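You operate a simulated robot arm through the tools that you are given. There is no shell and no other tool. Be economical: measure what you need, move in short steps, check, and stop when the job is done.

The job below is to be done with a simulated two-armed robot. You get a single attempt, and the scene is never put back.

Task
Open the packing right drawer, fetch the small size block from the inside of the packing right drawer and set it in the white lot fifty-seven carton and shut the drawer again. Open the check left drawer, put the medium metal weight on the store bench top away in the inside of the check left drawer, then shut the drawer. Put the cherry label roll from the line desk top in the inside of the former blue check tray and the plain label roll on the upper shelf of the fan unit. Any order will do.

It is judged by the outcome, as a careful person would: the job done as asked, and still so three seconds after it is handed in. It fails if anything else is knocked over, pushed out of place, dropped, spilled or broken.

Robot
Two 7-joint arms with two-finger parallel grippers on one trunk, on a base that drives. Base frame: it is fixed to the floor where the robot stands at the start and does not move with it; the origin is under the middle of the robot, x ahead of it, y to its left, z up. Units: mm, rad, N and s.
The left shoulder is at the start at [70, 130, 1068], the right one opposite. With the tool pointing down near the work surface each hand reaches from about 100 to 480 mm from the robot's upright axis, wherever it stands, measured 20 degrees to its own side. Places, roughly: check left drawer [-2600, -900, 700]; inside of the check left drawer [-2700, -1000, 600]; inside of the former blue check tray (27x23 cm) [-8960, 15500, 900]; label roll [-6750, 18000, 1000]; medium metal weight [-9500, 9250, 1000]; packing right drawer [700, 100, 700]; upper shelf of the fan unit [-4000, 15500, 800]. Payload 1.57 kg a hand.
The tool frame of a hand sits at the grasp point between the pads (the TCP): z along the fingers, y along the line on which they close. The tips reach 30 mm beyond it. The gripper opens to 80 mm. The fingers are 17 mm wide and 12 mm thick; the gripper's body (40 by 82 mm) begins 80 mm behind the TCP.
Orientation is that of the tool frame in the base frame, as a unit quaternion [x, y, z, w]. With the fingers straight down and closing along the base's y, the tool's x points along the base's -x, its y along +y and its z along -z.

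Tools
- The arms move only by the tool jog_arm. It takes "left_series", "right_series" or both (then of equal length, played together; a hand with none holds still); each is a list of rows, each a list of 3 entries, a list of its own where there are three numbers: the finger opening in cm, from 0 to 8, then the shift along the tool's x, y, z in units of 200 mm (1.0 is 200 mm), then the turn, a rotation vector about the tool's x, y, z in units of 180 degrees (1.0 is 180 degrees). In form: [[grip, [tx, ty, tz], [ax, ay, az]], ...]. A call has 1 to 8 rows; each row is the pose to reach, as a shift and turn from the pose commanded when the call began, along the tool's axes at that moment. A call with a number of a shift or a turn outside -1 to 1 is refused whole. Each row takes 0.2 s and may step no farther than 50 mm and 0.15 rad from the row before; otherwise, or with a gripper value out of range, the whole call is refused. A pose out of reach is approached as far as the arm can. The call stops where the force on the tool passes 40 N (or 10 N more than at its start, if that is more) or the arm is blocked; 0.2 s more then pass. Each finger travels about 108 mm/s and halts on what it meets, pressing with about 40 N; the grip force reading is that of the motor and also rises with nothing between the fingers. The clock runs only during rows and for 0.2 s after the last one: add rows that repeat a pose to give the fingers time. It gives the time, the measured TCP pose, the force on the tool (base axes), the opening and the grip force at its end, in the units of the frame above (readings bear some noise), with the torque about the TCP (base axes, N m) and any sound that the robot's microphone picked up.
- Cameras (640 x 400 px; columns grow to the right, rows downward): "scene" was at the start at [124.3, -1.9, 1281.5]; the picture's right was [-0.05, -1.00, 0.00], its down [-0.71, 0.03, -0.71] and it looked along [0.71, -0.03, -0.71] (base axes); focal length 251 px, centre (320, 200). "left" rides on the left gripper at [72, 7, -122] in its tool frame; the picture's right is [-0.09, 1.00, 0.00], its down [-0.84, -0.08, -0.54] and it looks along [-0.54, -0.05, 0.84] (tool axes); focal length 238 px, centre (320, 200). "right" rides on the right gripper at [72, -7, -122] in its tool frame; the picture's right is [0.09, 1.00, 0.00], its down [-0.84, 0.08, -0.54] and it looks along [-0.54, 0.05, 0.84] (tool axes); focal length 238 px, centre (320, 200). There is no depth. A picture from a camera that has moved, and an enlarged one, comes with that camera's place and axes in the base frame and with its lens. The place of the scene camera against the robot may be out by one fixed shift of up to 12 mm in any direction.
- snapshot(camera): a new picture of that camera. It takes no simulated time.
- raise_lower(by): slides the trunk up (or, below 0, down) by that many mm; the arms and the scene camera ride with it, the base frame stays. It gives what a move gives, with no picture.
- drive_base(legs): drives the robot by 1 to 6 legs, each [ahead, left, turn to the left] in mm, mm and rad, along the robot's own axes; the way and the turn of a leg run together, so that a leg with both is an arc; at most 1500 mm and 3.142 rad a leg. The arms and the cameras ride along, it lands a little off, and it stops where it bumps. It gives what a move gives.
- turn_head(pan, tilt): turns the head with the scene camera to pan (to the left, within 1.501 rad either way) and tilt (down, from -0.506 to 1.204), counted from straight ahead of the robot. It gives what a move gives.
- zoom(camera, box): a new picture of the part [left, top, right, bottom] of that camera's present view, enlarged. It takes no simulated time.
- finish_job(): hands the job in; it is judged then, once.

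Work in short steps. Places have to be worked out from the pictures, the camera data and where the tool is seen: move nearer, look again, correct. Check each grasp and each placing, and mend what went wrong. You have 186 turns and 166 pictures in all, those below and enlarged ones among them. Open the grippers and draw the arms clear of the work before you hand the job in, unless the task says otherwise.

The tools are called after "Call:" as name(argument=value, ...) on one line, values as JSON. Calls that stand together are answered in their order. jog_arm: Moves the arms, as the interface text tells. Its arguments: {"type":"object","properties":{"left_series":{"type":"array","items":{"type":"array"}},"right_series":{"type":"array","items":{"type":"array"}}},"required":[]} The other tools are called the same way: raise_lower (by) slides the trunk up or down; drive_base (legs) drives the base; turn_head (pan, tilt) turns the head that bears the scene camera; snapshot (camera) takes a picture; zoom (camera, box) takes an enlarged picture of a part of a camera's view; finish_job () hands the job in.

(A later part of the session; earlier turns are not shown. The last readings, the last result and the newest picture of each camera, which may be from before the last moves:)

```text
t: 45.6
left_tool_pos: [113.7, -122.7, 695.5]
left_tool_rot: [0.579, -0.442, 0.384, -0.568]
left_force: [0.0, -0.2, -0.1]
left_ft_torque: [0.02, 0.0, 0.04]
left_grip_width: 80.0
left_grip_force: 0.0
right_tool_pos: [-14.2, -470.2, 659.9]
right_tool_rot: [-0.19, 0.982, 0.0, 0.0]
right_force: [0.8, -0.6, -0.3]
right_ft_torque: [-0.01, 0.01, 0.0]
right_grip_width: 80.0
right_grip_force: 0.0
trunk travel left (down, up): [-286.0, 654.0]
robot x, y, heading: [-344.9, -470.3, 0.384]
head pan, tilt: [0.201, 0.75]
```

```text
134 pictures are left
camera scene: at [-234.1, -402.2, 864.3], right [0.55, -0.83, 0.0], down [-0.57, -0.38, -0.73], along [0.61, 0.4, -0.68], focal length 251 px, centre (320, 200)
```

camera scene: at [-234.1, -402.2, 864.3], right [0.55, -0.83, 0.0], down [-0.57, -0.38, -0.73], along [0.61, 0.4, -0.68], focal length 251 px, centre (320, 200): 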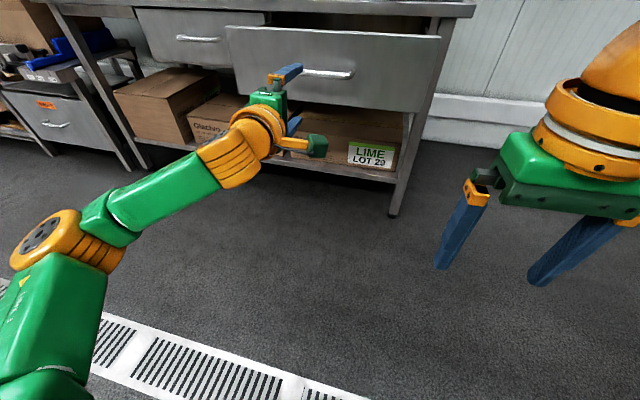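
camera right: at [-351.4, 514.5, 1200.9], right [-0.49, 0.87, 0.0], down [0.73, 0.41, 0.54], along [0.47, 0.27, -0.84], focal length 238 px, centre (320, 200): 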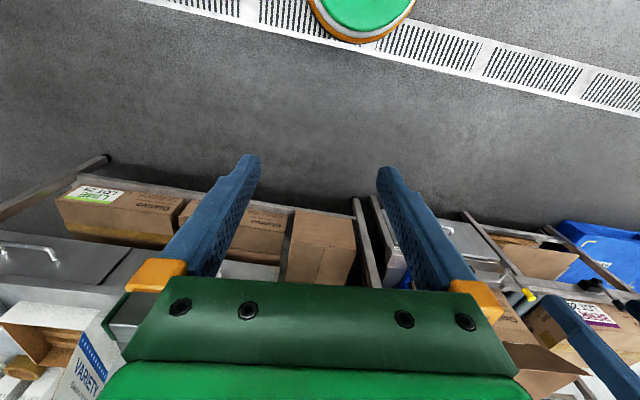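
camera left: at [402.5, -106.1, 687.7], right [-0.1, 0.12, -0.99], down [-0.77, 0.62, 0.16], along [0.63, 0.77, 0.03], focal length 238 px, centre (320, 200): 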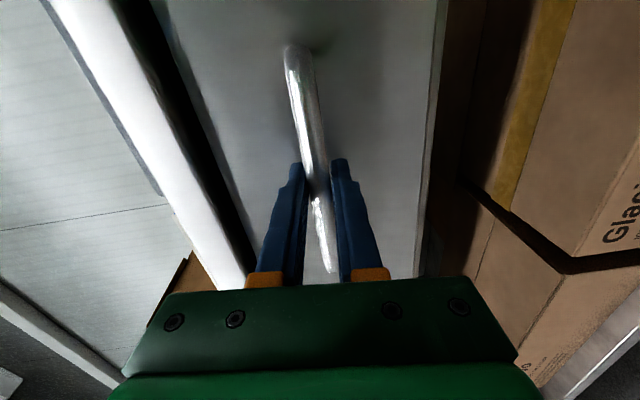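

I raise the trunk, then fold the left hand so its fingers point down, out of the way.

Call:
raise_lower(by=400)

Call:
jog_arm(left_series=[[8, [0, 0, 0], [-0.045, 0, 0]], [8, [0, 0, 0], [-0.09, 0, 0]], [8, [0, 0, 0], [-0.135, 0, 0]], [8, [0, 0, 0], [-0.18, 0, 0]], [8, [0, 0, 0], [-0.225, 0, 0]], [8, [0, 0, 0], [-0.27, 0, 0]], [8, [0, 0, 0], [-0.27, 0, 0]]])

Call:
jog_arm(left_series=[[8, [0, 0, 0], [-0.045, 0, 0]], [8, [0, 0, 0], [-0.09, 0, 0]], [8, [0, 0, 0], [-0.135, 0, 0]], [8, [0, 0, 0], [-0.18, 0, 0]], [8, [0, 0, 0], [-0.225, 0, 0]], [8, [0, 0, 0], [-0.225, 0, 0]]])

Call:
snapshot(camera="scene")

```text
t: 49.4
left_tool_pos: [113.5, -122.2, 1094.6]
left_tool_rot: [0.579, -0.441, 0.383, -0.568]
left_force: [0.5, 1.2, 0.1]
left_ft_torque: [-0.01, -0.02, 0.01]
left_grip_width: 80.0
left_grip_force: 0.0
right_tool_pos: [-13.9, -470.3, 1058.7]
right_tool_rot: [-0.191, 0.982, -0.001, 0.001]
right_force: [0.3, -0.6, -0.4]
right_ft_torque: [0.01, -0.01, 0.03]
right_grip_width: 79.8
right_grip_force: 0.1
trunk travel left (down, up): [-686.0, 254.0]
robot x, y, heading: [-342.2, -470.3, 0.385]
head pan, tilt: [0.201, 0.75]
```

```text
t: 51.0
left_tool_pos: [113.4, -123.8, 1095.1]
left_tool_rot: [0.761, -0.561, 0.168, -0.279]
left_force: [-0.2, -0.6, -0.4]
left_ft_torque: [-0.01, 0.0, -0.02]
left_grip_width: 79.7
left_grip_force: 0.0
right_tool_pos: [-14.4, -469.9, 1059.1]
right_tool_rot: [-0.19, 0.982, 0.0, 0.0]
right_force: [-0.2, 0.0, 0.6]
right_ft_torque: [-0.01, 0.01, 0.01]
right_grip_width: 79.9
right_grip_force: 0.0
trunk travel left (down, up): [-686.0, 254.0]
robot x, y, heading: [-344.9, -470.4, 0.379]
head pan, tilt: [0.201, 0.75]
```

```text
t: 52.4
left_tool_pos: [12.8, -170.0, 1027.5]
left_tool_rot: [0.81, -0.586, -0.029, -0.008]
left_force: [-0.3, 0.3, 0.3]
left_ft_torque: [-0.02, -0.01, -0.02]
left_grip_width: 80.0
left_grip_force: 0.1
left hand out of reach, approached as far as the arm can: row 1, 2, 3, 4, 5, 6
right_tool_pos: [-14.4, -470.1, 1060.4]
right_tool_rot: [-0.191, 0.982, 0.0, -0.001]
right_force: [-0.3, 0.3, 0.6]
right_ft_torque: [0.0, -0.01, -0.02]
right_grip_width: 79.9
right_grip_force: 0.1
trunk travel left (down, up): [-686.0, 254.0]
robot x, y, heading: [-346.5, -469.2, 0.382]
head pan, tilt: [0.201, 0.75]
```

```text
133 pictures are left
camera scene: at [-233.4, -401.5, 1264.2], right [0.55, -0.83, 0.0], down [-0.57, -0.38, -0.73], along [0.61, 0.4, -0.68], focal length 251 px, centre (320, 200)
```

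scene: 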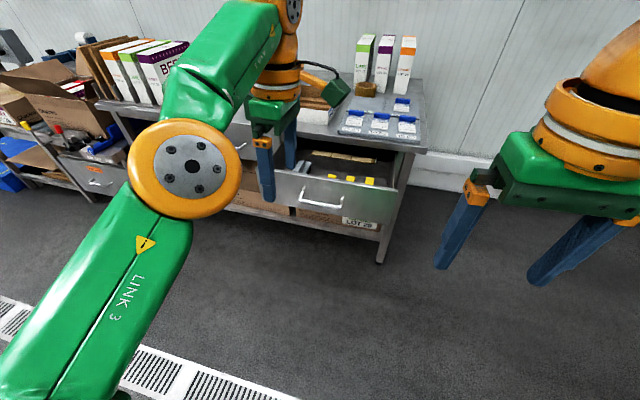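

The left hand points down now, and I see yellow blocks in the open drawer. I zoom in there.

Call:
zoom(camera="scene", box=[280, 130, 420, 220])

```text
4.44 times, centred on (350, 175) of scene
camera zoom: at [-233.4, -401.5, 1264.2], right [0.55, -0.83, 0.0], down [-0.57, -0.38, -0.73], along [0.61, 0.4, -0.68], focal length 1114 px, centre (187, 311)
```

zoom: 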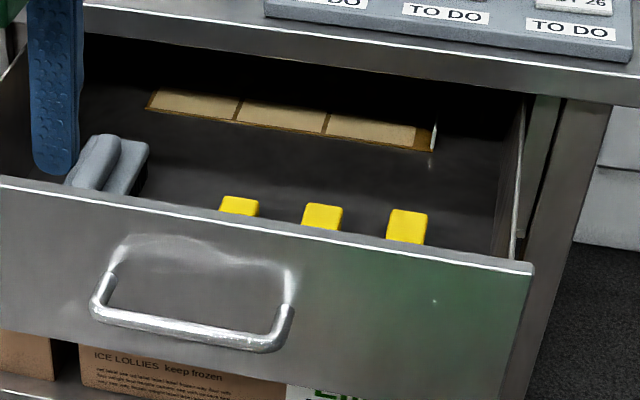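

Three yellow blocks and a grey tool lie in the drawer. I draw the left hand back, then drive so that the right hand comes over the drawer, and look down with the right wrist camera.

Call:
jog_arm(left_series=[[8, [0, 0.2, 0], [0, 0, 0]], [8, [0, 0.4, 0], [0, 0, 0]], [8, [0, 0.6, 0], [0, 0, 0]], [8, [0, 0.6, 0], [0, 0, 0]]])

Call:
drive_base(legs=[[0, 0, -0.062], [0, 245, 0], [390, 0, 0]])

Call:
snapshot(camera="right")

Call:
snapshot(camera="scene")

```text
t: 53.4
left_tool_pos: [-101.1, -208.4, 1033.0]
left_tool_rot: [0.812, -0.583, -0.036, 0.002]
left_force: [0.5, 0.1, 0.3]
left_ft_torque: [0.0, -0.03, -0.01]
left_grip_width: 80.0
left_grip_force: 0.0
right_tool_pos: [-15.0, -471.5, 1058.5]
right_tool_rot: [-0.191, 0.982, 0.0, 0.0]
right_force: [-0.3, -0.4, 0.2]
right_ft_torque: [-0.03, -0.03, 0.02]
right_grip_width: 79.7
right_grip_force: 0.0
trunk travel left (down, up): [-686.0, 254.0]
robot x, y, heading: [-344.6, -471.9, 0.385]
head pan, tilt: [0.201, 0.75]
```

```text
t: 57.7
left_tool_pos: [205.0, 133.5, 1033.1]
left_tool_rot: [0.793, -0.608, -0.036, 0.0]
left_force: [0.6, -0.1, 0.0]
left_ft_torque: [-0.01, 0.0, 0.01]
left_grip_width: 79.8
left_grip_force: 0.0
right_tool_pos: [274.7, -132.1, 1059.5]
right_tool_rot: [-0.161, 0.987, -0.001, 0.001]
right_force: [-0.5, -0.2, 0.2]
right_ft_torque: [0.0, -0.01, -0.01]
right_grip_width: 80.4
right_grip_force: 0.1
trunk travel left (down, up): [-686.0, 254.0]
robot x, y, heading: [-51.0, -109.3, 0.323]
head pan, tilt: [0.201, 0.75]
```

```text
131 pictures are left
camera right: at [208.1, -162.0, 1181.1], right [-0.4, 0.91, 0.0], down [0.77, 0.34, 0.54], along [0.5, 0.22, -0.84], focal length 238 px, centre (320, 200)
```

right: 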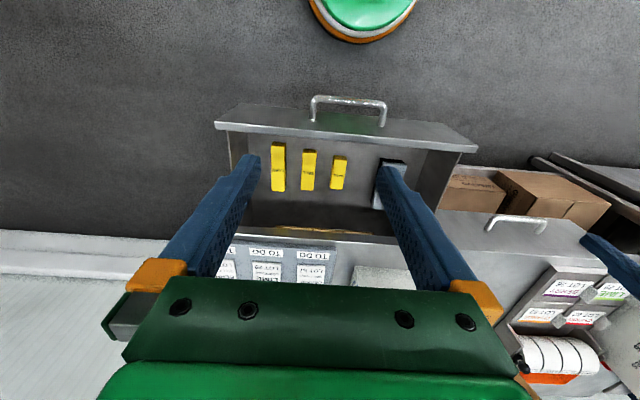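

```text
130 pictures are left
camera scene: at [58.9, -51.5, 1264.4], right [0.5, -0.87, 0.0], down [-0.59, -0.34, -0.73], along [0.63, 0.37, -0.68], focal length 251 px, centre (320, 200)
```

scene: 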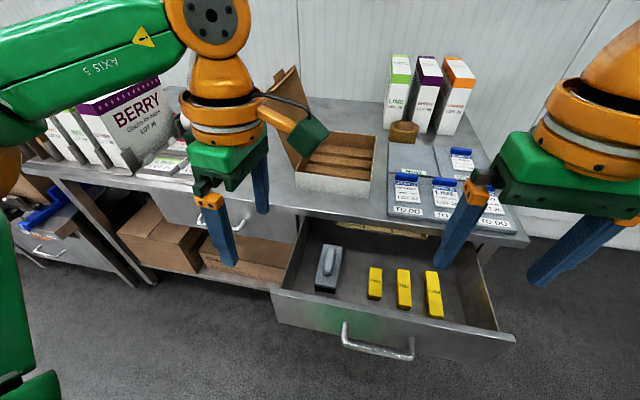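

The blocks differ in length; the one nearest the grey tool is the shortest. I zoom to read the print.

Call:
zoom(camera="scene", box=[300, 230, 460, 340])

Call:
zoom(camera="right", box=[260, 130, 380, 210])

```text
3.64 times, centred on (380, 285) of scene
camera zoom: at [58.9, -51.5, 1264.4], right [0.5, -0.87, 0.0], down [-0.59, -0.34, -0.73], along [0.63, 0.37, -0.68], focal length 912 px, centre (102, -109)
```

zoom: 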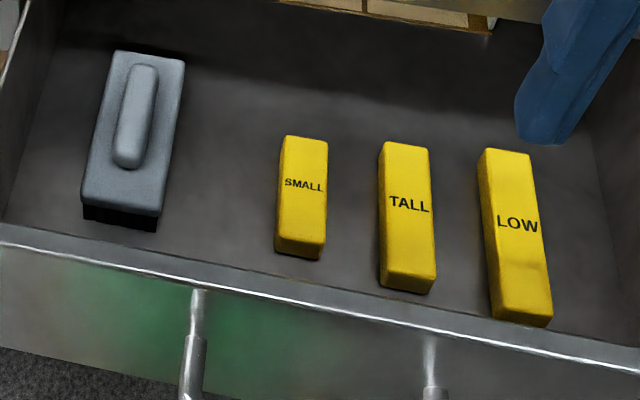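

```text
5.00 times, centred on (320, 170) of right
camera zoom: at [208.1, -162.0, 1181.1], right [-0.4, 0.91, 0.0], down [0.77, 0.34, 0.54], along [0.5, 0.22, -0.84], focal length 1192 px, centre (320, 350)
```

zoom: 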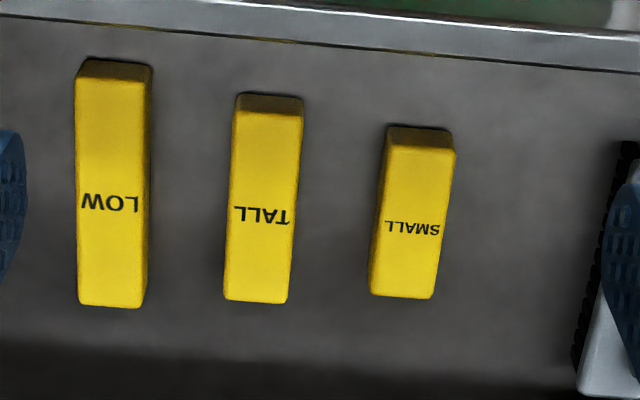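

The SMALL block is near [446, -5], top about z 615, aligned with the drawer. I drive 70 mm ahead, lift the left hand, bring the right hand above the block, lower the trunk and look again.

Call:
drive_base(legs=[[70, 0, 0]])

Call:
jog_arm(left_series=[[8, [0, 0, -0.2], [0, 0, 0]], [8, [0, 0, -0.4], [0, 0, 0]], [8, [0, 0, -0.6], [0, 0, 0]], [8, [0, 0, -0.6], [0, 0, 0]]], right_series=[[6, [-0.2, 0.1, 0], [0, 0, 0]], [6, [-0.4, 0.2, 0], [0, 0, 0]], [6, [-0.6, 0.3, 0], [0, 0, 0]], [6, [-0.66, 0.33, 0], [0, 0, 0]]])

Call:
raise_lower(by=-220)

Call:
snapshot(camera="right")

Call:
snapshot(camera="scene")

```text
t: 58.7
left_tool_pos: [267.7, 154.8, 1032.2]
left_tool_rot: [0.793, -0.608, -0.036, -0.002]
left_force: [-0.3, 0.2, 0.1]
left_ft_torque: [0.01, -0.01, 0.0]
left_grip_width: 79.8
left_grip_force: 0.0
right_tool_pos: [338.6, -112.1, 1060.7]
right_tool_rot: [-0.161, 0.987, -0.001, 0.002]
right_force: [-0.1, 0.0, 0.5]
right_ft_torque: [-0.02, -0.01, -0.01]
right_grip_width: 79.9
right_grip_force: 0.0
trunk travel left (down, up): [-686.0, 254.0]
robot x, y, heading: [15.7, -87.0, 0.326]
head pan, tilt: [0.201, 0.75]
```

```text
t: 59.7
left_tool_pos: [273.5, 150.1, 1131.8]
left_tool_rot: [0.792, -0.61, -0.036, -0.001]
left_force: [0.1, -0.8, 0.2]
left_ft_torque: [0.02, -0.01, 0.02]
left_grip_width: 80.0
left_grip_force: 0.1
left hand out of reach, approached as far as the arm can: row 3, 4
right_tool_pos: [427.4, -24.8, 1060.2]
right_tool_rot: [-0.162, 0.987, 0.001, 0.001]
right_force: [0.0, -0.2, 0.4]
right_ft_torque: [-0.02, 0.0, 0.01]
right_grip_width: 60.0
right_grip_force: 0.1
right hand out of reach, approached as far as the arm can: row 3, 4
trunk travel left (down, up): [-686.0, 254.0]
robot x, y, heading: [13.7, -87.8, 0.326]
head pan, tilt: [0.201, 0.75]
```

```text
t: 62.1
left_tool_pos: [272.4, 150.2, 912.9]
left_tool_rot: [0.793, -0.608, -0.035, -0.001]
left_force: [-0.4, 0.3, 0.0]
left_ft_torque: [0.03, 0.04, 0.01]
left_grip_width: 80.4
left_grip_force: 0.0
right_tool_pos: [427.5, -24.8, 839.9]
right_tool_rot: [-0.16, 0.987, 0.001, 0.002]
right_force: [-0.6, -0.5, 0.5]
right_ft_torque: [0.03, -0.02, 0.02]
right_grip_width: 60.0
right_grip_force: 0.0
trunk travel left (down, up): [-466.0, 474.0]
robot x, y, heading: [13.5, -88.6, 0.323]
head pan, tilt: [0.201, 0.75]
```

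```text
127 pictures are left
camera right: at [360.0, -53.7, 961.1], right [-0.4, 0.92, 0.0], down [0.77, 0.34, 0.55], along [0.5, 0.22, -0.84], focal length 238 px, centre (320, 200)
```

right: 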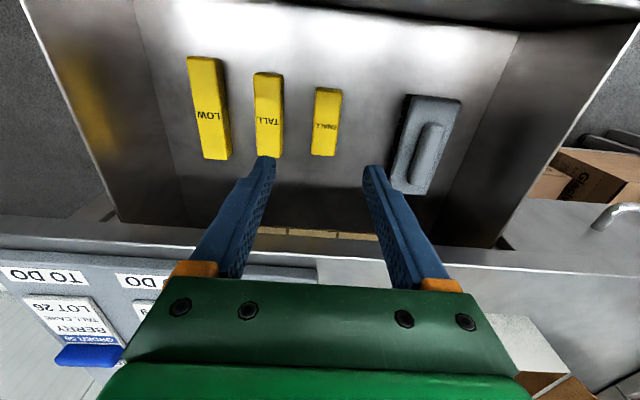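

```text
126 pictures are left
camera scene: at [125.5, -29.1, 1044.3], right [0.5, -0.87, 0.0], down [-0.59, -0.34, -0.73], along [0.63, 0.37, -0.68], focal length 251 px, centre (320, 200)
```

scene: 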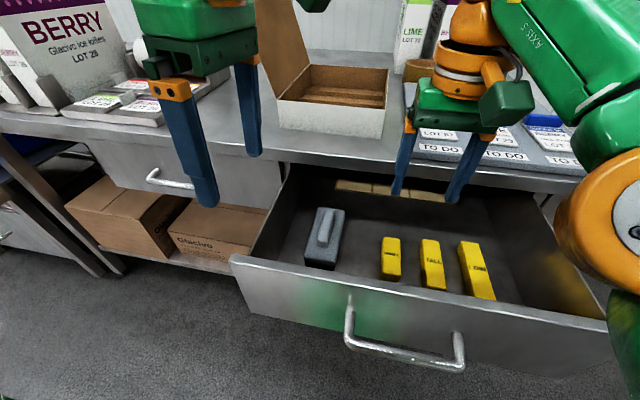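

The two right-hand views put the block's top at about [431, -13, 650]. I move over it and descend 130 mm, with a look before gripping.

Call:
jog_arm(right_series=[[6, [-0.03, 0.058, 0.2], [0, 0, 0]], [6, [-0.03, 0.058, 0.4], [0, 0, 0]], [6, [-0.03, 0.058, 0.65], [0, 0, 0]], [6, [-0.03, 0.058, 0.65], [0, 0, 0]]])

Call:
snapshot(camera="right")

Call:
snapshot(camera="scene")

```text
t: 63.1
left_tool_pos: [272.7, 150.9, 912.4]
left_tool_rot: [0.793, -0.608, -0.037, 0.0]
left_force: [-0.2, 0.5, 0.1]
left_ft_torque: [-0.01, 0.0, 0.05]
left_grip_width: 80.5
left_grip_force: 0.1
right_tool_pos: [428.5, -11.1, 710.0]
right_tool_rot: [-0.161, 0.987, 0.001, 0.002]
right_force: [-0.5, 0.2, 0.0]
right_ft_torque: [0.03, 0.0, 0.02]
right_grip_width: 59.8
right_grip_force: 0.2
trunk travel left (down, up): [-466.0, 474.0]
robot x, y, heading: [10.0, -87.8, 0.323]
head pan, tilt: [0.201, 0.75]
```

```text
125 pictures are left
camera right: at [361.7, -40.4, 830.3], right [-0.4, 0.92, 0.0], down [0.77, 0.34, 0.55], along [0.5, 0.22, -0.84], focal length 238 px, centre (320, 200)
```

right: 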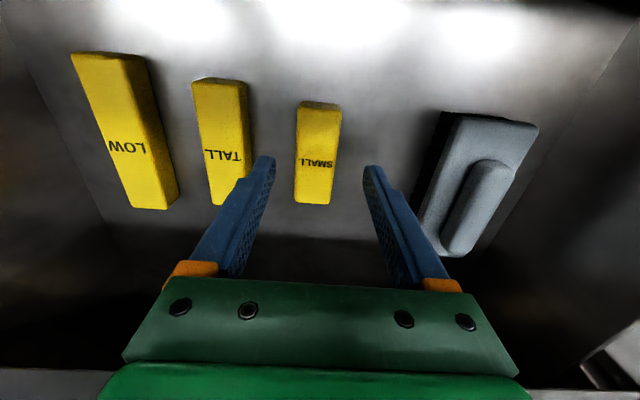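

```text
124 pictures are left
camera scene: at [125.1, -29.1, 1044.4], right [0.5, -0.87, 0.0], down [-0.59, -0.34, -0.73], along [0.63, 0.37, -0.68], focal length 251 px, centre (320, 200)
```

scene: 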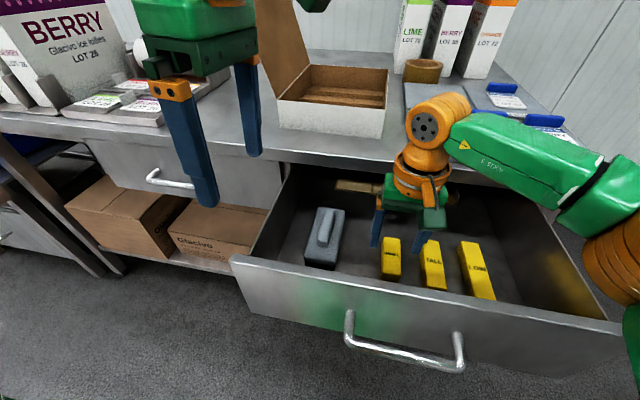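

The block is centred between the fingers. I descend 50 mm so that the tips pass its top.

Call:
jog_arm(right_series=[[6, [-0.01, 0, 0.1], [0, 0, 0]], [6, [-0.01, 0, 0.2], [0, 0, 0]], [6, [-0.01, 0, 0.25], [0, 0, 0]], [6, [-0.01, 0, 0.25], [0, 0, 0]]])

Call:
snapshot(camera="right")

```text
t: 64.1
left_tool_pos: [272.3, 150.8, 912.0]
left_tool_rot: [0.793, -0.608, -0.036, -0.001]
left_force: [-0.4, 0.0, 0.6]
left_ft_torque: [-0.01, 0.03, -0.02]
left_grip_width: 80.0
left_grip_force: 0.0
right_tool_pos: [432.0, -8.9, 659.4]
right_tool_rot: [-0.16, 0.987, 0.001, 0.001]
right_force: [-0.5, 0.4, 0.2]
right_ft_torque: [0.01, -0.02, -0.03]
right_grip_width: 60.2
right_grip_force: 0.2
trunk travel left (down, up): [-466.0, 474.0]
robot x, y, heading: [9.3, -88.4, 0.321]
head pan, tilt: [0.201, 0.75]
```

```text
123 pictures are left
camera right: at [364.6, -39.4, 780.9], right [-0.4, 0.92, 0.0], down [0.77, 0.34, 0.55], along [0.5, 0.22, -0.84], focal length 238 px, centre (320, 200)
```

right: 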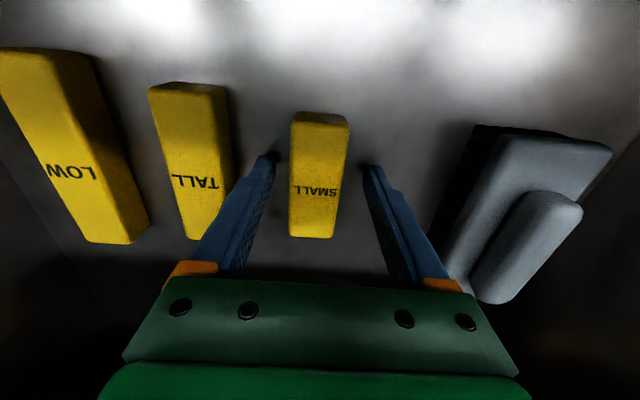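

The tips are just off the drawer floor with the block between them; I close on it.

Call:
jog_arm(right_series=[[3, [0, 0, 0.02], [0, 0, 0]], [0, [0, 0, 0.02], [0, 0, 0]], [0, [0, 0, 0.02], [0, 0, 0]], [0, [0, 0, 0.02], [0, 0, 0]]])

Call:
jog_arm(right_series=[[0, [0, 0, -0.2], [0, 0, 0]], [0, [0, 0, -0.4], [0, 0, 0]], [0, [0, 0, -0.6], [0, 0, 0]], [0, [0, 0, -0.8], [0, 0, 0]], [0, [0, 0, -0.8], [0, 0, 0]]])

Call:
snapshot(camera="right")

```text
t: 65.1
left_tool_pos: [270.4, 149.8, 911.8]
left_tool_rot: [0.793, -0.608, -0.036, -0.002]
left_force: [0.2, -0.7, 0.0]
left_ft_torque: [0.02, -0.01, -0.01]
left_grip_width: 80.0
left_grip_force: 0.0
right_tool_pos: [430.9, -10.0, 658.4]
right_tool_rot: [-0.16, 0.987, 0.002, 0.003]
right_force: [1.1, -1.5, 12.3]
right_ft_torque: [-0.12, 0.05, -0.03]
right_grip_width: 33.0
right_grip_force: 39.7
trunk travel left (down, up): [-466.0, 474.0]
robot x, y, heading: [12.5, -87.4, 0.319]
head pan, tilt: [0.201, 0.75]
```

```text
t: 66.3
left_tool_pos: [273.1, 150.2, 910.7]
left_tool_rot: [0.793, -0.608, -0.036, 0.0]
left_force: [0.6, -0.9, 0.1]
left_ft_torque: [0.02, -0.01, 0.0]
left_grip_width: 80.1
left_grip_force: 0.0
right_tool_pos: [431.7, -10.7, 815.5]
right_tool_rot: [-0.162, 0.987, 0.001, 0.002]
right_force: [0.1, 0.4, -1.8]
right_ft_torque: [-0.02, 0.03, 0.0]
right_grip_width: 33.1
right_grip_force: 40.0
trunk travel left (down, up): [-466.0, 474.0]
robot x, y, heading: [14.9, -85.9, 0.319]
head pan, tilt: [0.201, 0.75]
```

```text
122 pictures are left
camera right: at [364.7, -39.9, 937.5], right [-0.4, 0.91, 0.0], down [0.77, 0.34, 0.55], along [0.5, 0.22, -0.84], focal length 238 px, centre (320, 200)
```

right: 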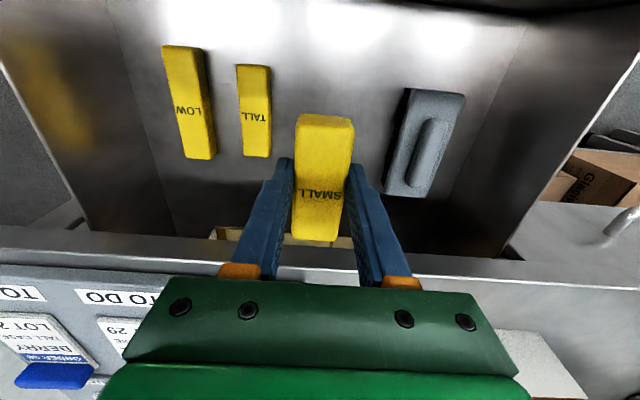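

The block is held (33 mm) and clear. The carton lies too far behind the open drawer, so I'll shut the drawer first. I lift and draw in the right hand, then back up and move right to bring the left hand in front of the handle.

Call:
jog_arm(right_series=[[0, [0, 0, -0.2], [0, 0, 0]], [0, [0, 0, -0.4], [0, 0, 0]], [0, [0, 0, -0.6], [0, 0, 0]], [0, [0.2, 0, -0.7], [0, 0, 0]], [0, [0.4, 0, -0.7], [0, 0, 0]], [0, [0.6, 0, -0.7], [0, 0, 0]], [0, [0.7, 0, -0.7], [0, 0, 0]]])

Call:
drive_base(legs=[[-130, 0, 0], [0, -213, 0]])

Call:
snapshot(camera="scene")

Call:
snapshot(camera="left")

```text
t: 67.9
left_tool_pos: [272.5, 150.1, 913.3]
left_tool_rot: [0.793, -0.608, -0.036, -0.001]
left_force: [0.5, 0.1, 0.4]
left_ft_torque: [0.01, -0.02, -0.03]
left_grip_width: 80.1
left_grip_force: 0.1
right_tool_pos: [292.3, -61.7, 935.7]
right_tool_rot: [-0.16, 0.987, 0.001, 0.004]
right_force: [-0.3, -0.4, -1.5]
right_ft_torque: [-0.03, 0.02, -0.02]
right_grip_width: 33.1
right_grip_force: 39.9
right hand out of reach, approached as far as the arm can: row 1, 2, 3, 4, 5, 6, 7
trunk travel left (down, up): [-466.0, 474.0]
robot x, y, heading: [10.0, -88.2, 0.32]
head pan, tilt: [0.201, 0.75]
```

```text
t: 70.4
left_tool_pos: [216.7, -91.0, 911.9]
left_tool_rot: [0.793, -0.608, -0.037, -0.001]
left_force: [0.3, 0.4, 0.3]
left_ft_torque: [0.01, 0.0, 0.01]
left_grip_width: 80.1
left_grip_force: 0.0
right_tool_pos: [237.8, -302.5, 935.1]
right_tool_rot: [-0.161, 0.987, 0.001, 0.001]
right_force: [0.5, -0.8, -0.6]
right_ft_torque: [0.0, 0.01, 0.03]
right_grip_width: 33.2
right_grip_force: 39.8
trunk travel left (down, up): [-466.0, 474.0]
robot x, y, heading: [-42.5, -331.4, 0.326]
head pan, tilt: [0.201, 0.75]
```

```text
121 pictures are left
camera scene: at [69.4, -271.0, 1044.3], right [0.5, -0.86, 0.0], down [-0.59, -0.34, -0.73], along [0.63, 0.37, -0.68], focal length 251 px, centre (320, 200)
```

scene: 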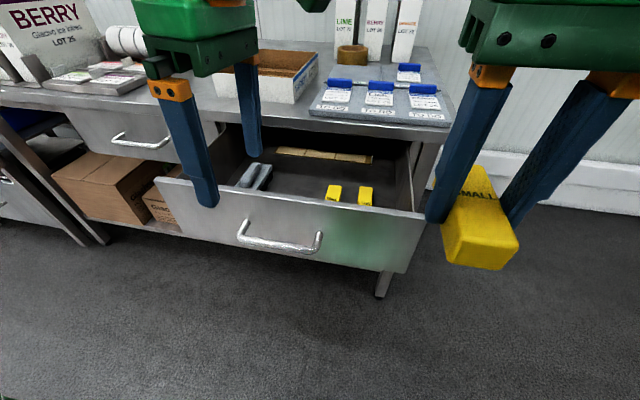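

```text
120 pictures are left
camera left: at [236.8, -167.2, 1029.7], right [-0.98, -0.17, 0.05], down [-0.11, 0.8, 0.58], along [-0.14, 0.57, -0.81], focal length 238 px, centre (320, 200)
```

left: 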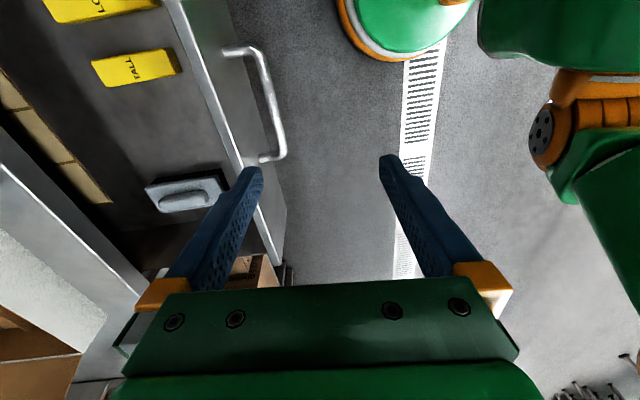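

The left hand sits above and just before the handle. I close its fingers and lower them in front of the bar.

Call:
jog_arm(left_series=[[4, [0, 0, 0], [0, 0, 0]], [0, [0, 0, 0], [0, 0, 0]], [0, [0, 0, 0], [0, 0, 0]], [0, [0, 0, 0.2], [0, 0, 0]], [0, [0, 0, 0.4], [0, 0, 0]], [0, [0, 0, 0.6], [0, 0, 0]], [0, [0, 0, 0.75], [0, 0, 0]], [0, [0, 0, 0.75], [0, 0, 0]]])

Call:
raise_lower(by=-65)

Call:
snapshot(camera="left")

Call:
snapshot(camera="scene")

```text
t: 72.2
left_tool_pos: [207.0, -84.3, 762.7]
left_tool_rot: [0.794, -0.607, -0.036, 0.0]
left_force: [0.8, -0.4, 0.5]
left_ft_torque: [0.0, 0.03, 0.0]
left_grip_width: 0.2
left_grip_force: 21.3
right_tool_pos: [237.4, -302.9, 934.4]
right_tool_rot: [-0.161, 0.987, 0.001, 0.003]
right_force: [-0.3, 0.8, -0.7]
right_ft_torque: [0.03, -0.03, 0.0]
right_grip_width: 32.9
right_grip_force: 40.0
trunk travel left (down, up): [-466.0, 474.0]
robot x, y, heading: [-46.6, -331.5, 0.324]
head pan, tilt: [0.201, 0.75]
```

```text
t: 73.2
left_tool_pos: [206.9, -85.1, 697.2]
left_tool_rot: [0.794, -0.607, -0.035, 0.0]
left_force: [-1.0, -0.4, -0.3]
left_ft_torque: [-0.01, -0.04, 0.02]
left_grip_width: 0.0
left_grip_force: 21.2
right_tool_pos: [237.7, -301.8, 870.5]
right_tool_rot: [-0.161, 0.987, 0.001, 0.002]
right_force: [-0.3, 1.7, -0.6]
right_ft_torque: [-0.02, 0.0, -0.02]
right_grip_width: 33.1
right_grip_force: 39.8
trunk travel left (down, up): [-401.0, 539.0]
robot x, y, heading: [-43.7, -333.4, 0.33]
head pan, tilt: [0.201, 0.75]
```

```text
119 pictures are left
camera left: at [228.0, -160.9, 815.1], right [-0.98, -0.17, 0.05], down [-0.11, 0.8, 0.58], along [-0.14, 0.57, -0.81], focal length 238 px, centre (320, 200)
```

left: 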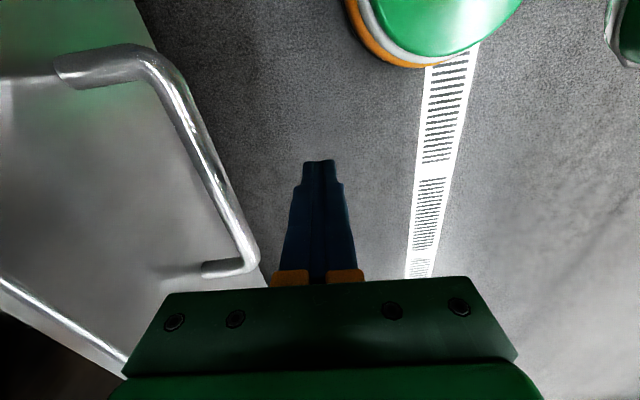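

```text
118 pictures are left
camera scene: at [69.3, -271.0, 979.3], right [0.5, -0.86, 0.0], down [-0.59, -0.34, -0.73], along [0.63, 0.37, -0.68], focal length 251 px, centre (320, 200)
```

scene: 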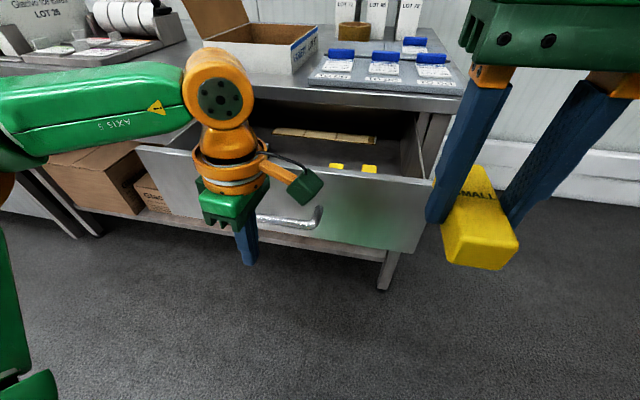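

The closed fingers stand before the bar's middle, about 40 mm off. I drive forward to push the drawer in.

Call:
drive_base(legs=[[150, 0, 0]])

Call:
snapshot(camera="left")

```text
t: 74.6
left_tool_pos: [350.8, -36.3, 696.9]
left_tool_rot: [0.793, -0.608, -0.036, 0.001]
left_force: [0.2, 0.0, 0.0]
left_ft_torque: [0.04, 0.0, -0.01]
left_grip_width: 0.0
left_grip_force: 21.6
right_tool_pos: [381.6, -255.3, 870.8]
right_tool_rot: [-0.161, 0.987, 0.001, 0.002]
right_force: [-0.1, 0.6, -1.9]
right_ft_torque: [-0.04, 0.04, -0.01]
right_grip_width: 33.1
right_grip_force: 40.2
trunk travel left (down, up): [-401.0, 539.0]
robot x, y, heading: [105.0, -280.5, 0.328]
head pan, tilt: [0.201, 0.75]
```

```text
117 pictures are left
camera left: at [372.2, -112.6, 815.0], right [-0.98, -0.17, 0.05], down [-0.11, 0.8, 0.58], along [-0.14, 0.57, -0.81], focal length 238 px, centre (320, 200)
```

left: 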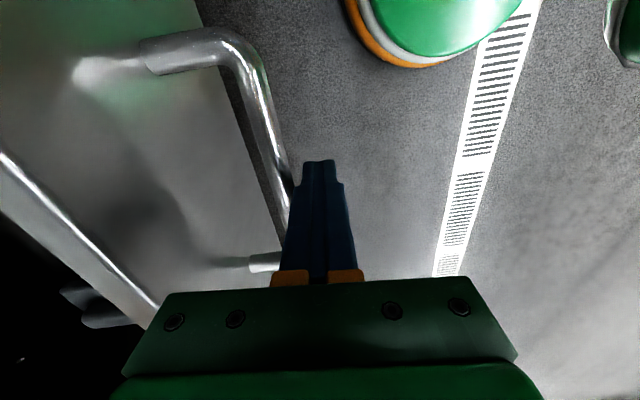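

Pushing works. I drive another 118 mm and check.

Call:
drive_base(legs=[[118, 0, 0]])

Call:
snapshot(camera="left")

Call:
snapshot(camera="scene")

```text
t: 75.9
left_tool_pos: [464.0, 1.4, 698.0]
left_tool_rot: [0.793, -0.608, -0.036, 0.0]
left_force: [-0.4, 0.2, 0.1]
left_ft_torque: [-0.01, 0.0, 0.01]
left_grip_width: 0.0
left_grip_force: 21.0
right_tool_pos: [494.8, -216.4, 870.3]
right_tool_rot: [-0.161, 0.987, 0.002, 0.002]
right_force: [0.5, 0.1, -0.4]
right_ft_torque: [0.0, 0.04, 0.02]
right_grip_width: 33.1
right_grip_force: 40.4
trunk travel left (down, up): [-401.0, 539.0]
robot x, y, heading: [214.2, -244.3, 0.327]
head pan, tilt: [0.201, 0.75]
```

```text
116 pictures are left
camera left: at [485.7, -74.4, 814.9], right [-0.98, -0.17, 0.05], down [-0.11, 0.8, 0.58], along [-0.14, 0.57, -0.81], focal length 238 px, centre (320, 200)
```

left: 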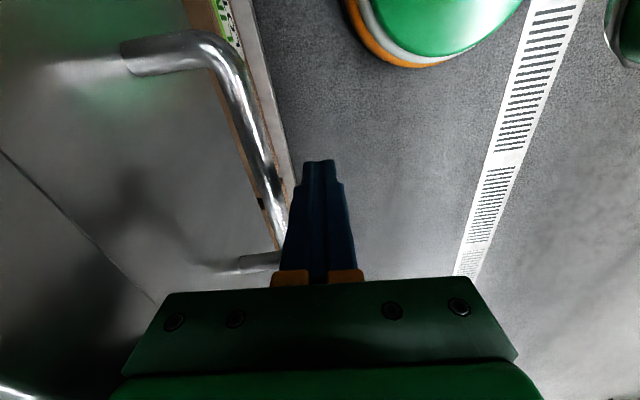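

```text
115 pictures are left
camera scene: at [326.9, -184.3, 979.2], right [0.5, -0.87, 0.0], down [-0.59, -0.34, -0.73], along [0.63, 0.37, -0.68], focal length 251 px, centre (320, 200)
```

scene: 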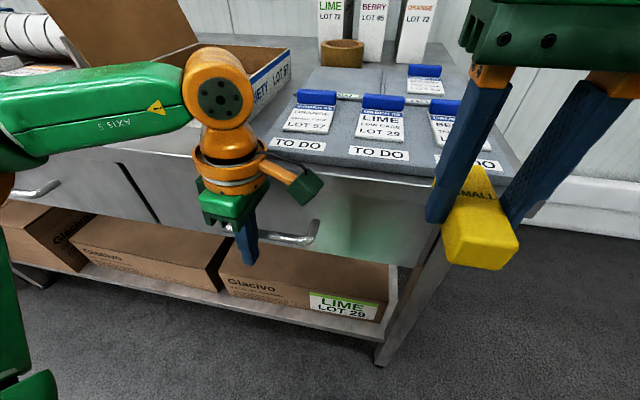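

The drawer is nearly home, some 8 mm left. I nudge it 12 mm more.

Call:
drive_base(legs=[[12, 0, 0]])

Call:
zoom(camera="left", box=[0, 100, 320, 300])

```text
t: 76.7
left_tool_pos: [469.4, 2.2, 697.5]
left_tool_rot: [0.793, -0.608, -0.037, 0.001]
left_force: [-7.9, -3.4, 4.8]
left_ft_torque: [0.36, -1.02, 0.12]
left_grip_width: 0.0
left_grip_force: 21.1
right_tool_pos: [500.9, -214.4, 870.2]
right_tool_rot: [-0.162, 0.987, 0.001, 0.004]
right_force: [-0.4, -0.3, -1.4]
right_ft_torque: [0.0, -0.01, -0.01]
right_grip_width: 32.9
right_grip_force: 40.3
trunk travel left (down, up): [-401.0, 539.0]
robot x, y, heading: [219.5, -240.4, 0.327]
head pan, tilt: [0.201, 0.75]
stopped in leg 1: the robot was blocked; the commanded pose is now the measured one
```

```text
2.00 times, centred on (160, 200) of left
camera zoom: at [490.5, -72.9, 816.1], right [-0.98, -0.17, 0.05], down [-0.11, 0.8, 0.59], along [-0.14, 0.57, -0.81], focal length 477 px, centre (640, 200)
```

zoom: 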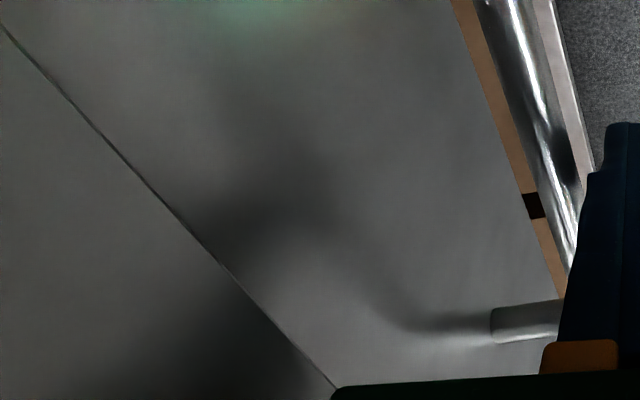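

The drawer is shut and blocked against its stop. I back off, raise the trunk and left hand, then drive left and look at the carton.

Call:
drive_base(legs=[[-80, 0, 0]])

Call:
raise_lower(by=300)

Call:
jog_arm(left_series=[[0, [0, 0, -0.2], [0, 0, 0]], [0, [0, 0, -0.4], [0, 0, 0]], [0, [0, 0, -0.6], [0, 0, 0]], [0, [0, 0, -0.8], [0, 0, 0]]])

Call:
drive_base(legs=[[0, 415, 0], [120, 0, 0]])

Call:
turn_head(pan=-0.2, tilt=0.8)

Call:
snapshot(camera="scene")

Call:
snapshot(camera="right")

```text
t: 77.8
left_tool_pos: [398.2, -21.3, 696.5]
left_tool_rot: [0.793, -0.609, -0.038, 0.003]
left_force: [0.0, 0.0, -0.2]
left_ft_torque: [0.0, -0.02, 0.03]
left_grip_width: 0.0
left_grip_force: 21.2
right_tool_pos: [428.8, -238.5, 870.6]
right_tool_rot: [-0.163, 0.987, 0.001, 0.002]
right_force: [-1.2, -0.3, -1.5]
right_ft_torque: [0.04, -0.02, -0.03]
right_grip_width: 32.9
right_grip_force: 40.6
trunk travel left (down, up): [-401.0, 539.0]
robot x, y, heading: [148.8, -268.4, 0.327]
head pan, tilt: [0.201, 0.75]
```

```text
t: 80.8
left_tool_pos: [397.0, -20.9, 997.5]
left_tool_rot: [0.793, -0.608, -0.038, 0.003]
left_force: [-0.5, -0.2, 0.1]
left_ft_torque: [-0.03, 0.0, 0.01]
left_grip_width: 0.2
left_grip_force: 21.4
right_tool_pos: [430.1, -239.1, 1169.3]
right_tool_rot: [-0.161, 0.987, 0.002, 0.003]
right_force: [-0.6, 0.3, -0.7]
right_ft_torque: [0.01, 0.01, 0.03]
right_grip_width: 32.9
right_grip_force: 39.6
trunk travel left (down, up): [-701.0, 239.0]
robot x, y, heading: [147.7, -267.3, 0.329]
head pan, tilt: [0.201, 0.75]
```

```text
t: 81.8
left_tool_pos: [403.1, -32.8, 1148.1]
left_tool_rot: [0.792, -0.609, -0.038, 0.0]
left_force: [-0.3, 0.2, 0.5]
left_ft_torque: [0.02, 0.0, 0.0]
left_grip_width: 0.0
left_grip_force: 21.3
left hand out of reach, approached as far as the arm can: row 4
right_tool_pos: [428.8, -241.5, 1171.3]
right_tool_rot: [-0.162, 0.987, 0.002, 0.002]
right_force: [-0.5, -0.2, -1.7]
right_ft_torque: [-0.02, 0.03, 0.0]
right_grip_width: 33.1
right_grip_force: 39.7
trunk travel left (down, up): [-701.0, 239.0]
robot x, y, heading: [145.1, -267.2, 0.324]
head pan, tilt: [0.201, 0.75]
```

```text
t: 85.2
left_tool_pos: [381.9, 400.9, 1149.3]
left_tool_rot: [0.792, -0.609, -0.037, 0.001]
left_force: [-1.0, -0.2, -0.4]
left_ft_torque: [-0.03, -0.03, 0.0]
left_grip_width: 0.0
left_grip_force: 21.0
right_tool_pos: [406.4, 191.7, 1170.8]
right_tool_rot: [-0.161, 0.987, 0.001, 0.003]
right_force: [0.2, -0.8, 0.6]
right_ft_torque: [-0.01, -0.03, 0.01]
right_grip_width: 33.0
right_grip_force: 40.0
trunk travel left (down, up): [-701.0, 239.0]
robot x, y, heading: [127.2, 166.0, 0.329]
head pan, tilt: [0.201, 0.75]
```

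```text
t: 86.0
left_tool_pos: [385.0, 400.0, 1147.8]
left_tool_rot: [0.792, -0.609, -0.037, 0.001]
left_force: [0.8, -0.2, -0.6]
left_ft_torque: [0.03, -0.02, 0.01]
left_grip_width: 0.3
left_grip_force: 21.3
right_tool_pos: [410.3, 191.0, 1170.6]
right_tool_rot: [-0.161, 0.987, 0.001, 0.003]
right_force: [-0.5, 1.0, -1.0]
right_ft_torque: [-0.03, -0.01, -0.01]
right_grip_width: 33.0
right_grip_force: 39.8
trunk travel left (down, up): [-701.0, 239.0]
robot x, y, heading: [132.3, 167.9, 0.319]
head pan, tilt: [-0.201, 0.799]
```

```text
113 pictures are left
camera scene: at [250.3, 192.1, 1275.2], right [0.12, -0.99, 0.0], down [-0.71, -0.09, -0.7], along [0.69, 0.09, -0.72], focal length 251 px, centre (320, 200)
```

scene: 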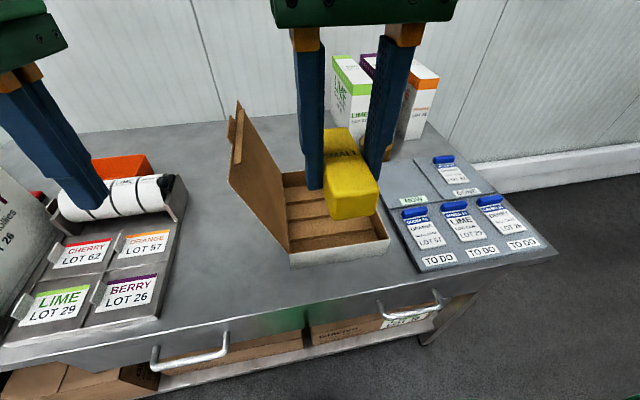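

```text
112 pictures are left
camera right: at [343.3, 161.8, 1291.4], right [-0.4, 0.92, 0.0], down [0.77, 0.34, 0.55], along [0.5, 0.22, -0.84], focal length 238 px, centre (320, 200)
```

right: 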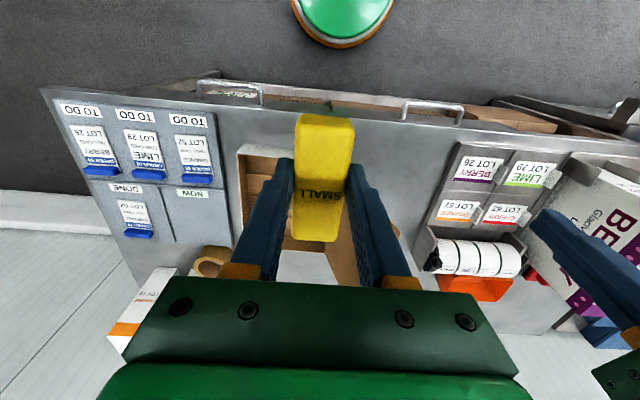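

I zoom into the carton to see its inserts.

Call:
zoom(camera="scene", box=[220, 150, 400, 270])

```text
3.33 times, centred on (310, 210) of scene
camera zoom: at [250.3, 192.1, 1275.2], right [0.12, -0.99, 0.0], down [-0.71, -0.09, -0.7], along [0.69, 0.09, -0.72], focal length 836 px, centre (353, 167)
```

zoom: 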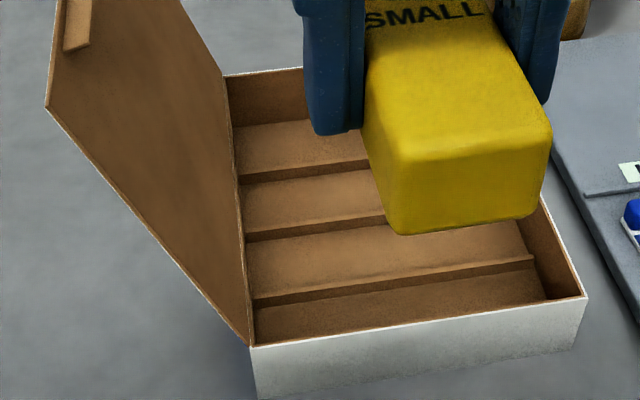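

The carton has a flat floor with low ridges. I drive 80 mm ahead and move the right hand over its middle, about [656, 213].

Call:
drive_base(legs=[[80, 0, 0]])

Call:
jog_arm(right_series=[[0, [-0.2, -0.08, 0], [0, 0, 0]], [0, [-0.4, -0.16, 0], [0, 0, 0]], [0, [-0.6, -0.24, 0], [0, 0, 0]], [0, [-0.78, -0.28, 0.1], [0, 0, 0]], [0, [-0.78, -0.28, 0.3], [0, 0, 0]]])

Call:
snapshot(camera="scene")

Call:
snapshot(camera="right")

```text
t: 87.1
left_tool_pos: [457.2, 425.3, 1148.5]
left_tool_rot: [0.792, -0.61, -0.036, 0.0]
left_force: [-0.4, -0.8, 0.3]
left_ft_torque: [0.03, -0.05, -0.01]
left_grip_width: 0.0
left_grip_force: 21.4
right_tool_pos: [480.9, 215.5, 1170.8]
right_tool_rot: [-0.161, 0.987, 0.001, 0.004]
right_force: [-0.2, -0.4, 0.1]
right_ft_torque: [-0.01, -0.03, 0.0]
right_grip_width: 32.8
right_grip_force: 39.5
trunk travel left (down, up): [-701.0, 239.0]
robot x, y, heading: [205.7, 190.2, 0.326]
head pan, tilt: [-0.201, 0.799]
```

```text
t: 88.3
left_tool_pos: [460.9, 426.7, 1148.4]
left_tool_rot: [0.792, -0.61, -0.038, 0.002]
left_force: [-0.4, 0.6, -0.6]
left_ft_torque: [0.01, 0.03, -0.01]
left_grip_width: 0.0
left_grip_force: 21.6
right_tool_pos: [626.7, 210.7, 1098.0]
right_tool_rot: [-0.16, 0.987, 0.0, 0.002]
right_force: [0.3, 1.0, -1.1]
right_ft_torque: [-0.04, -0.03, -0.01]
right_grip_width: 33.1
right_grip_force: 40.2
right hand out of reach, approached as far as the arm can: row 1, 2, 3, 4, 5
trunk travel left (down, up): [-701.0, 239.0]
robot x, y, heading: [205.4, 190.0, 0.327]
head pan, tilt: [-0.201, 0.799]
```

```text
110 pictures are left
camera scene: at [326.1, 218.3, 1275.2], right [0.12, -0.99, 0.0], down [-0.71, -0.09, -0.7], along [0.69, 0.09, -0.72], focal length 251 px, centre (320, 200)
```

scene: 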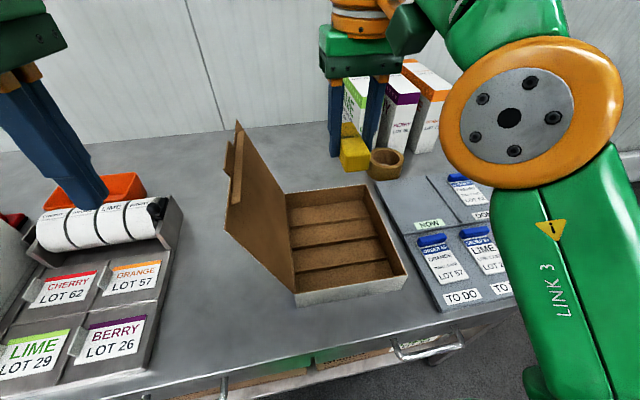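

```text
109 pictures are left
camera right: at [560.7, 181.1, 1219.9], right [-0.4, 0.92, 0.0], down [0.77, 0.34, 0.55], along [0.5, 0.22, -0.84], focal length 238 px, centre (320, 200)
```

right: 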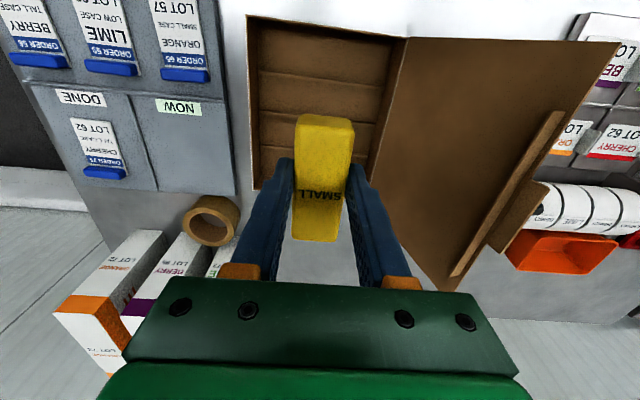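

The hand stands over the carton's middle (carton spans about n 565 to 813). I lower it 200 mm.

Call:
jog_arm(right_series=[[0, [0, 0, 0.2], [0, 0, 0]], [0, [0, 0, 0.4], [0, 0, 0]], [0, [0, 0, 0.6], [0, 0, 0]], [0, [0, 0, 0.8], [0, 0, 0]], [0, [0, 0, 1.0], [0, 0, 0]], [0, [0, 0, 1.0], [0, 0, 0]]])

Call:
snapshot(camera="right")

Call:
snapshot(camera="scene")

```text
t: 89.7
left_tool_pos: [460.3, 424.7, 1147.9]
left_tool_rot: [0.792, -0.609, -0.037, 0.001]
left_force: [0.4, 0.0, 0.0]
left_ft_torque: [0.0, -0.05, -0.02]
left_grip_width: 0.0
left_grip_force: 21.2
right_tool_pos: [628.2, 211.6, 898.5]
right_tool_rot: [-0.161, 0.987, 0.0, 0.002]
right_force: [0.3, -0.7, -0.2]
right_ft_torque: [0.0, 0.01, 0.02]
right_grip_width: 32.9
right_grip_force: 40.2
trunk travel left (down, up): [-701.0, 239.0]
robot x, y, heading: [204.4, 186.3, 0.319]
head pan, tilt: [-0.201, 0.799]
```

```text
108 pictures are left
camera right: at [561.0, 181.4, 1019.4], right [-0.4, 0.92, 0.0], down [0.77, 0.34, 0.55], along [0.5, 0.22, -0.84], focal length 238 px, centre (320, 200)
```

right: 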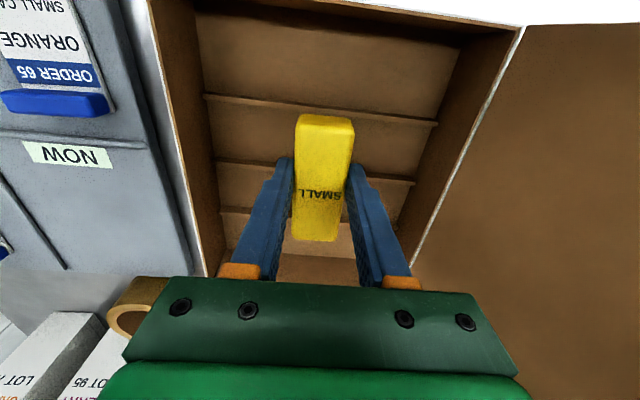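

```text
107 pictures are left
camera scene: at [325.3, 217.5, 1275.3], right [0.12, -0.99, 0.0], down [-0.71, -0.09, -0.7], along [0.69, 0.09, -0.72], focal length 251 px, centre (320, 200)
```

scene: 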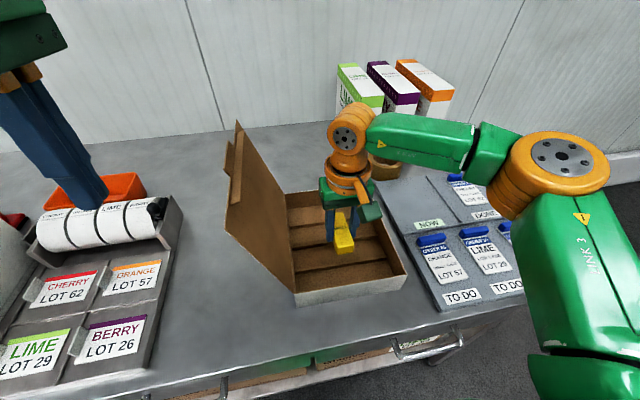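

It is descending inside the walls. I lower about 70 mm, then a few more gently until contact.

Call:
jog_arm(right_series=[[0, [0, 0, 0.15], [0, 0, 0]], [0, [0, 0, 0.3], [0, 0, 0]], [0, [0, 0, 0.34], [0, 0, 0]], [0, [0, 0, 0.36], [0, 0, 0]]])

Call:
snapshot(camera="right")

```text
t: 90.5
left_tool_pos: [453.6, 424.1, 1150.8]
left_tool_rot: [0.792, -0.609, -0.036, -0.001]
left_force: [0.1, -1.0, -0.3]
left_ft_torque: [0.0, 0.02, 0.0]
left_grip_width: 0.2
left_grip_force: 21.3
right_tool_pos: [625.4, 211.7, 840.4]
right_tool_rot: [-0.159, 0.987, 0.005, 0.01]
right_force: [-4.2, -3.8, 28.0]
right_ft_torque: [-0.34, 0.64, -0.01]
right_grip_width: 33.1
right_grip_force: 39.5
trunk travel left (down, up): [-701.0, 239.0]
robot x, y, heading: [203.6, 191.0, 0.322]
head pan, tilt: [-0.201, 0.799]
stopped in row 4 (right hand): the force on the tool passed its limit at 62 N (the readings are from after the stop); the commanded pose is now the measured one
```

```text
106 pictures are left
camera right: at [557.0, 181.1, 960.0], right [-0.4, 0.92, 0.0], down [0.76, 0.33, 0.56], along [0.51, 0.23, -0.83], focal length 238 px, centre (320, 200)
```

right: 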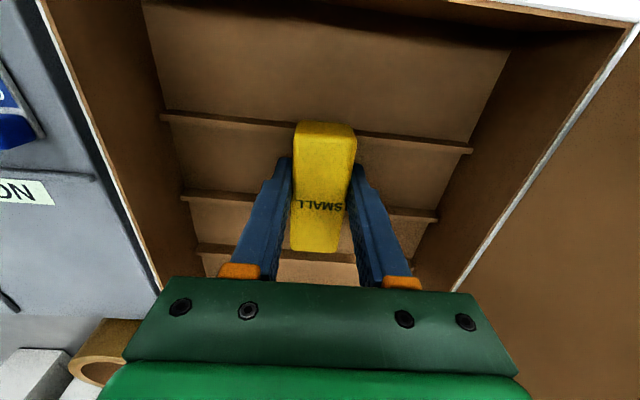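

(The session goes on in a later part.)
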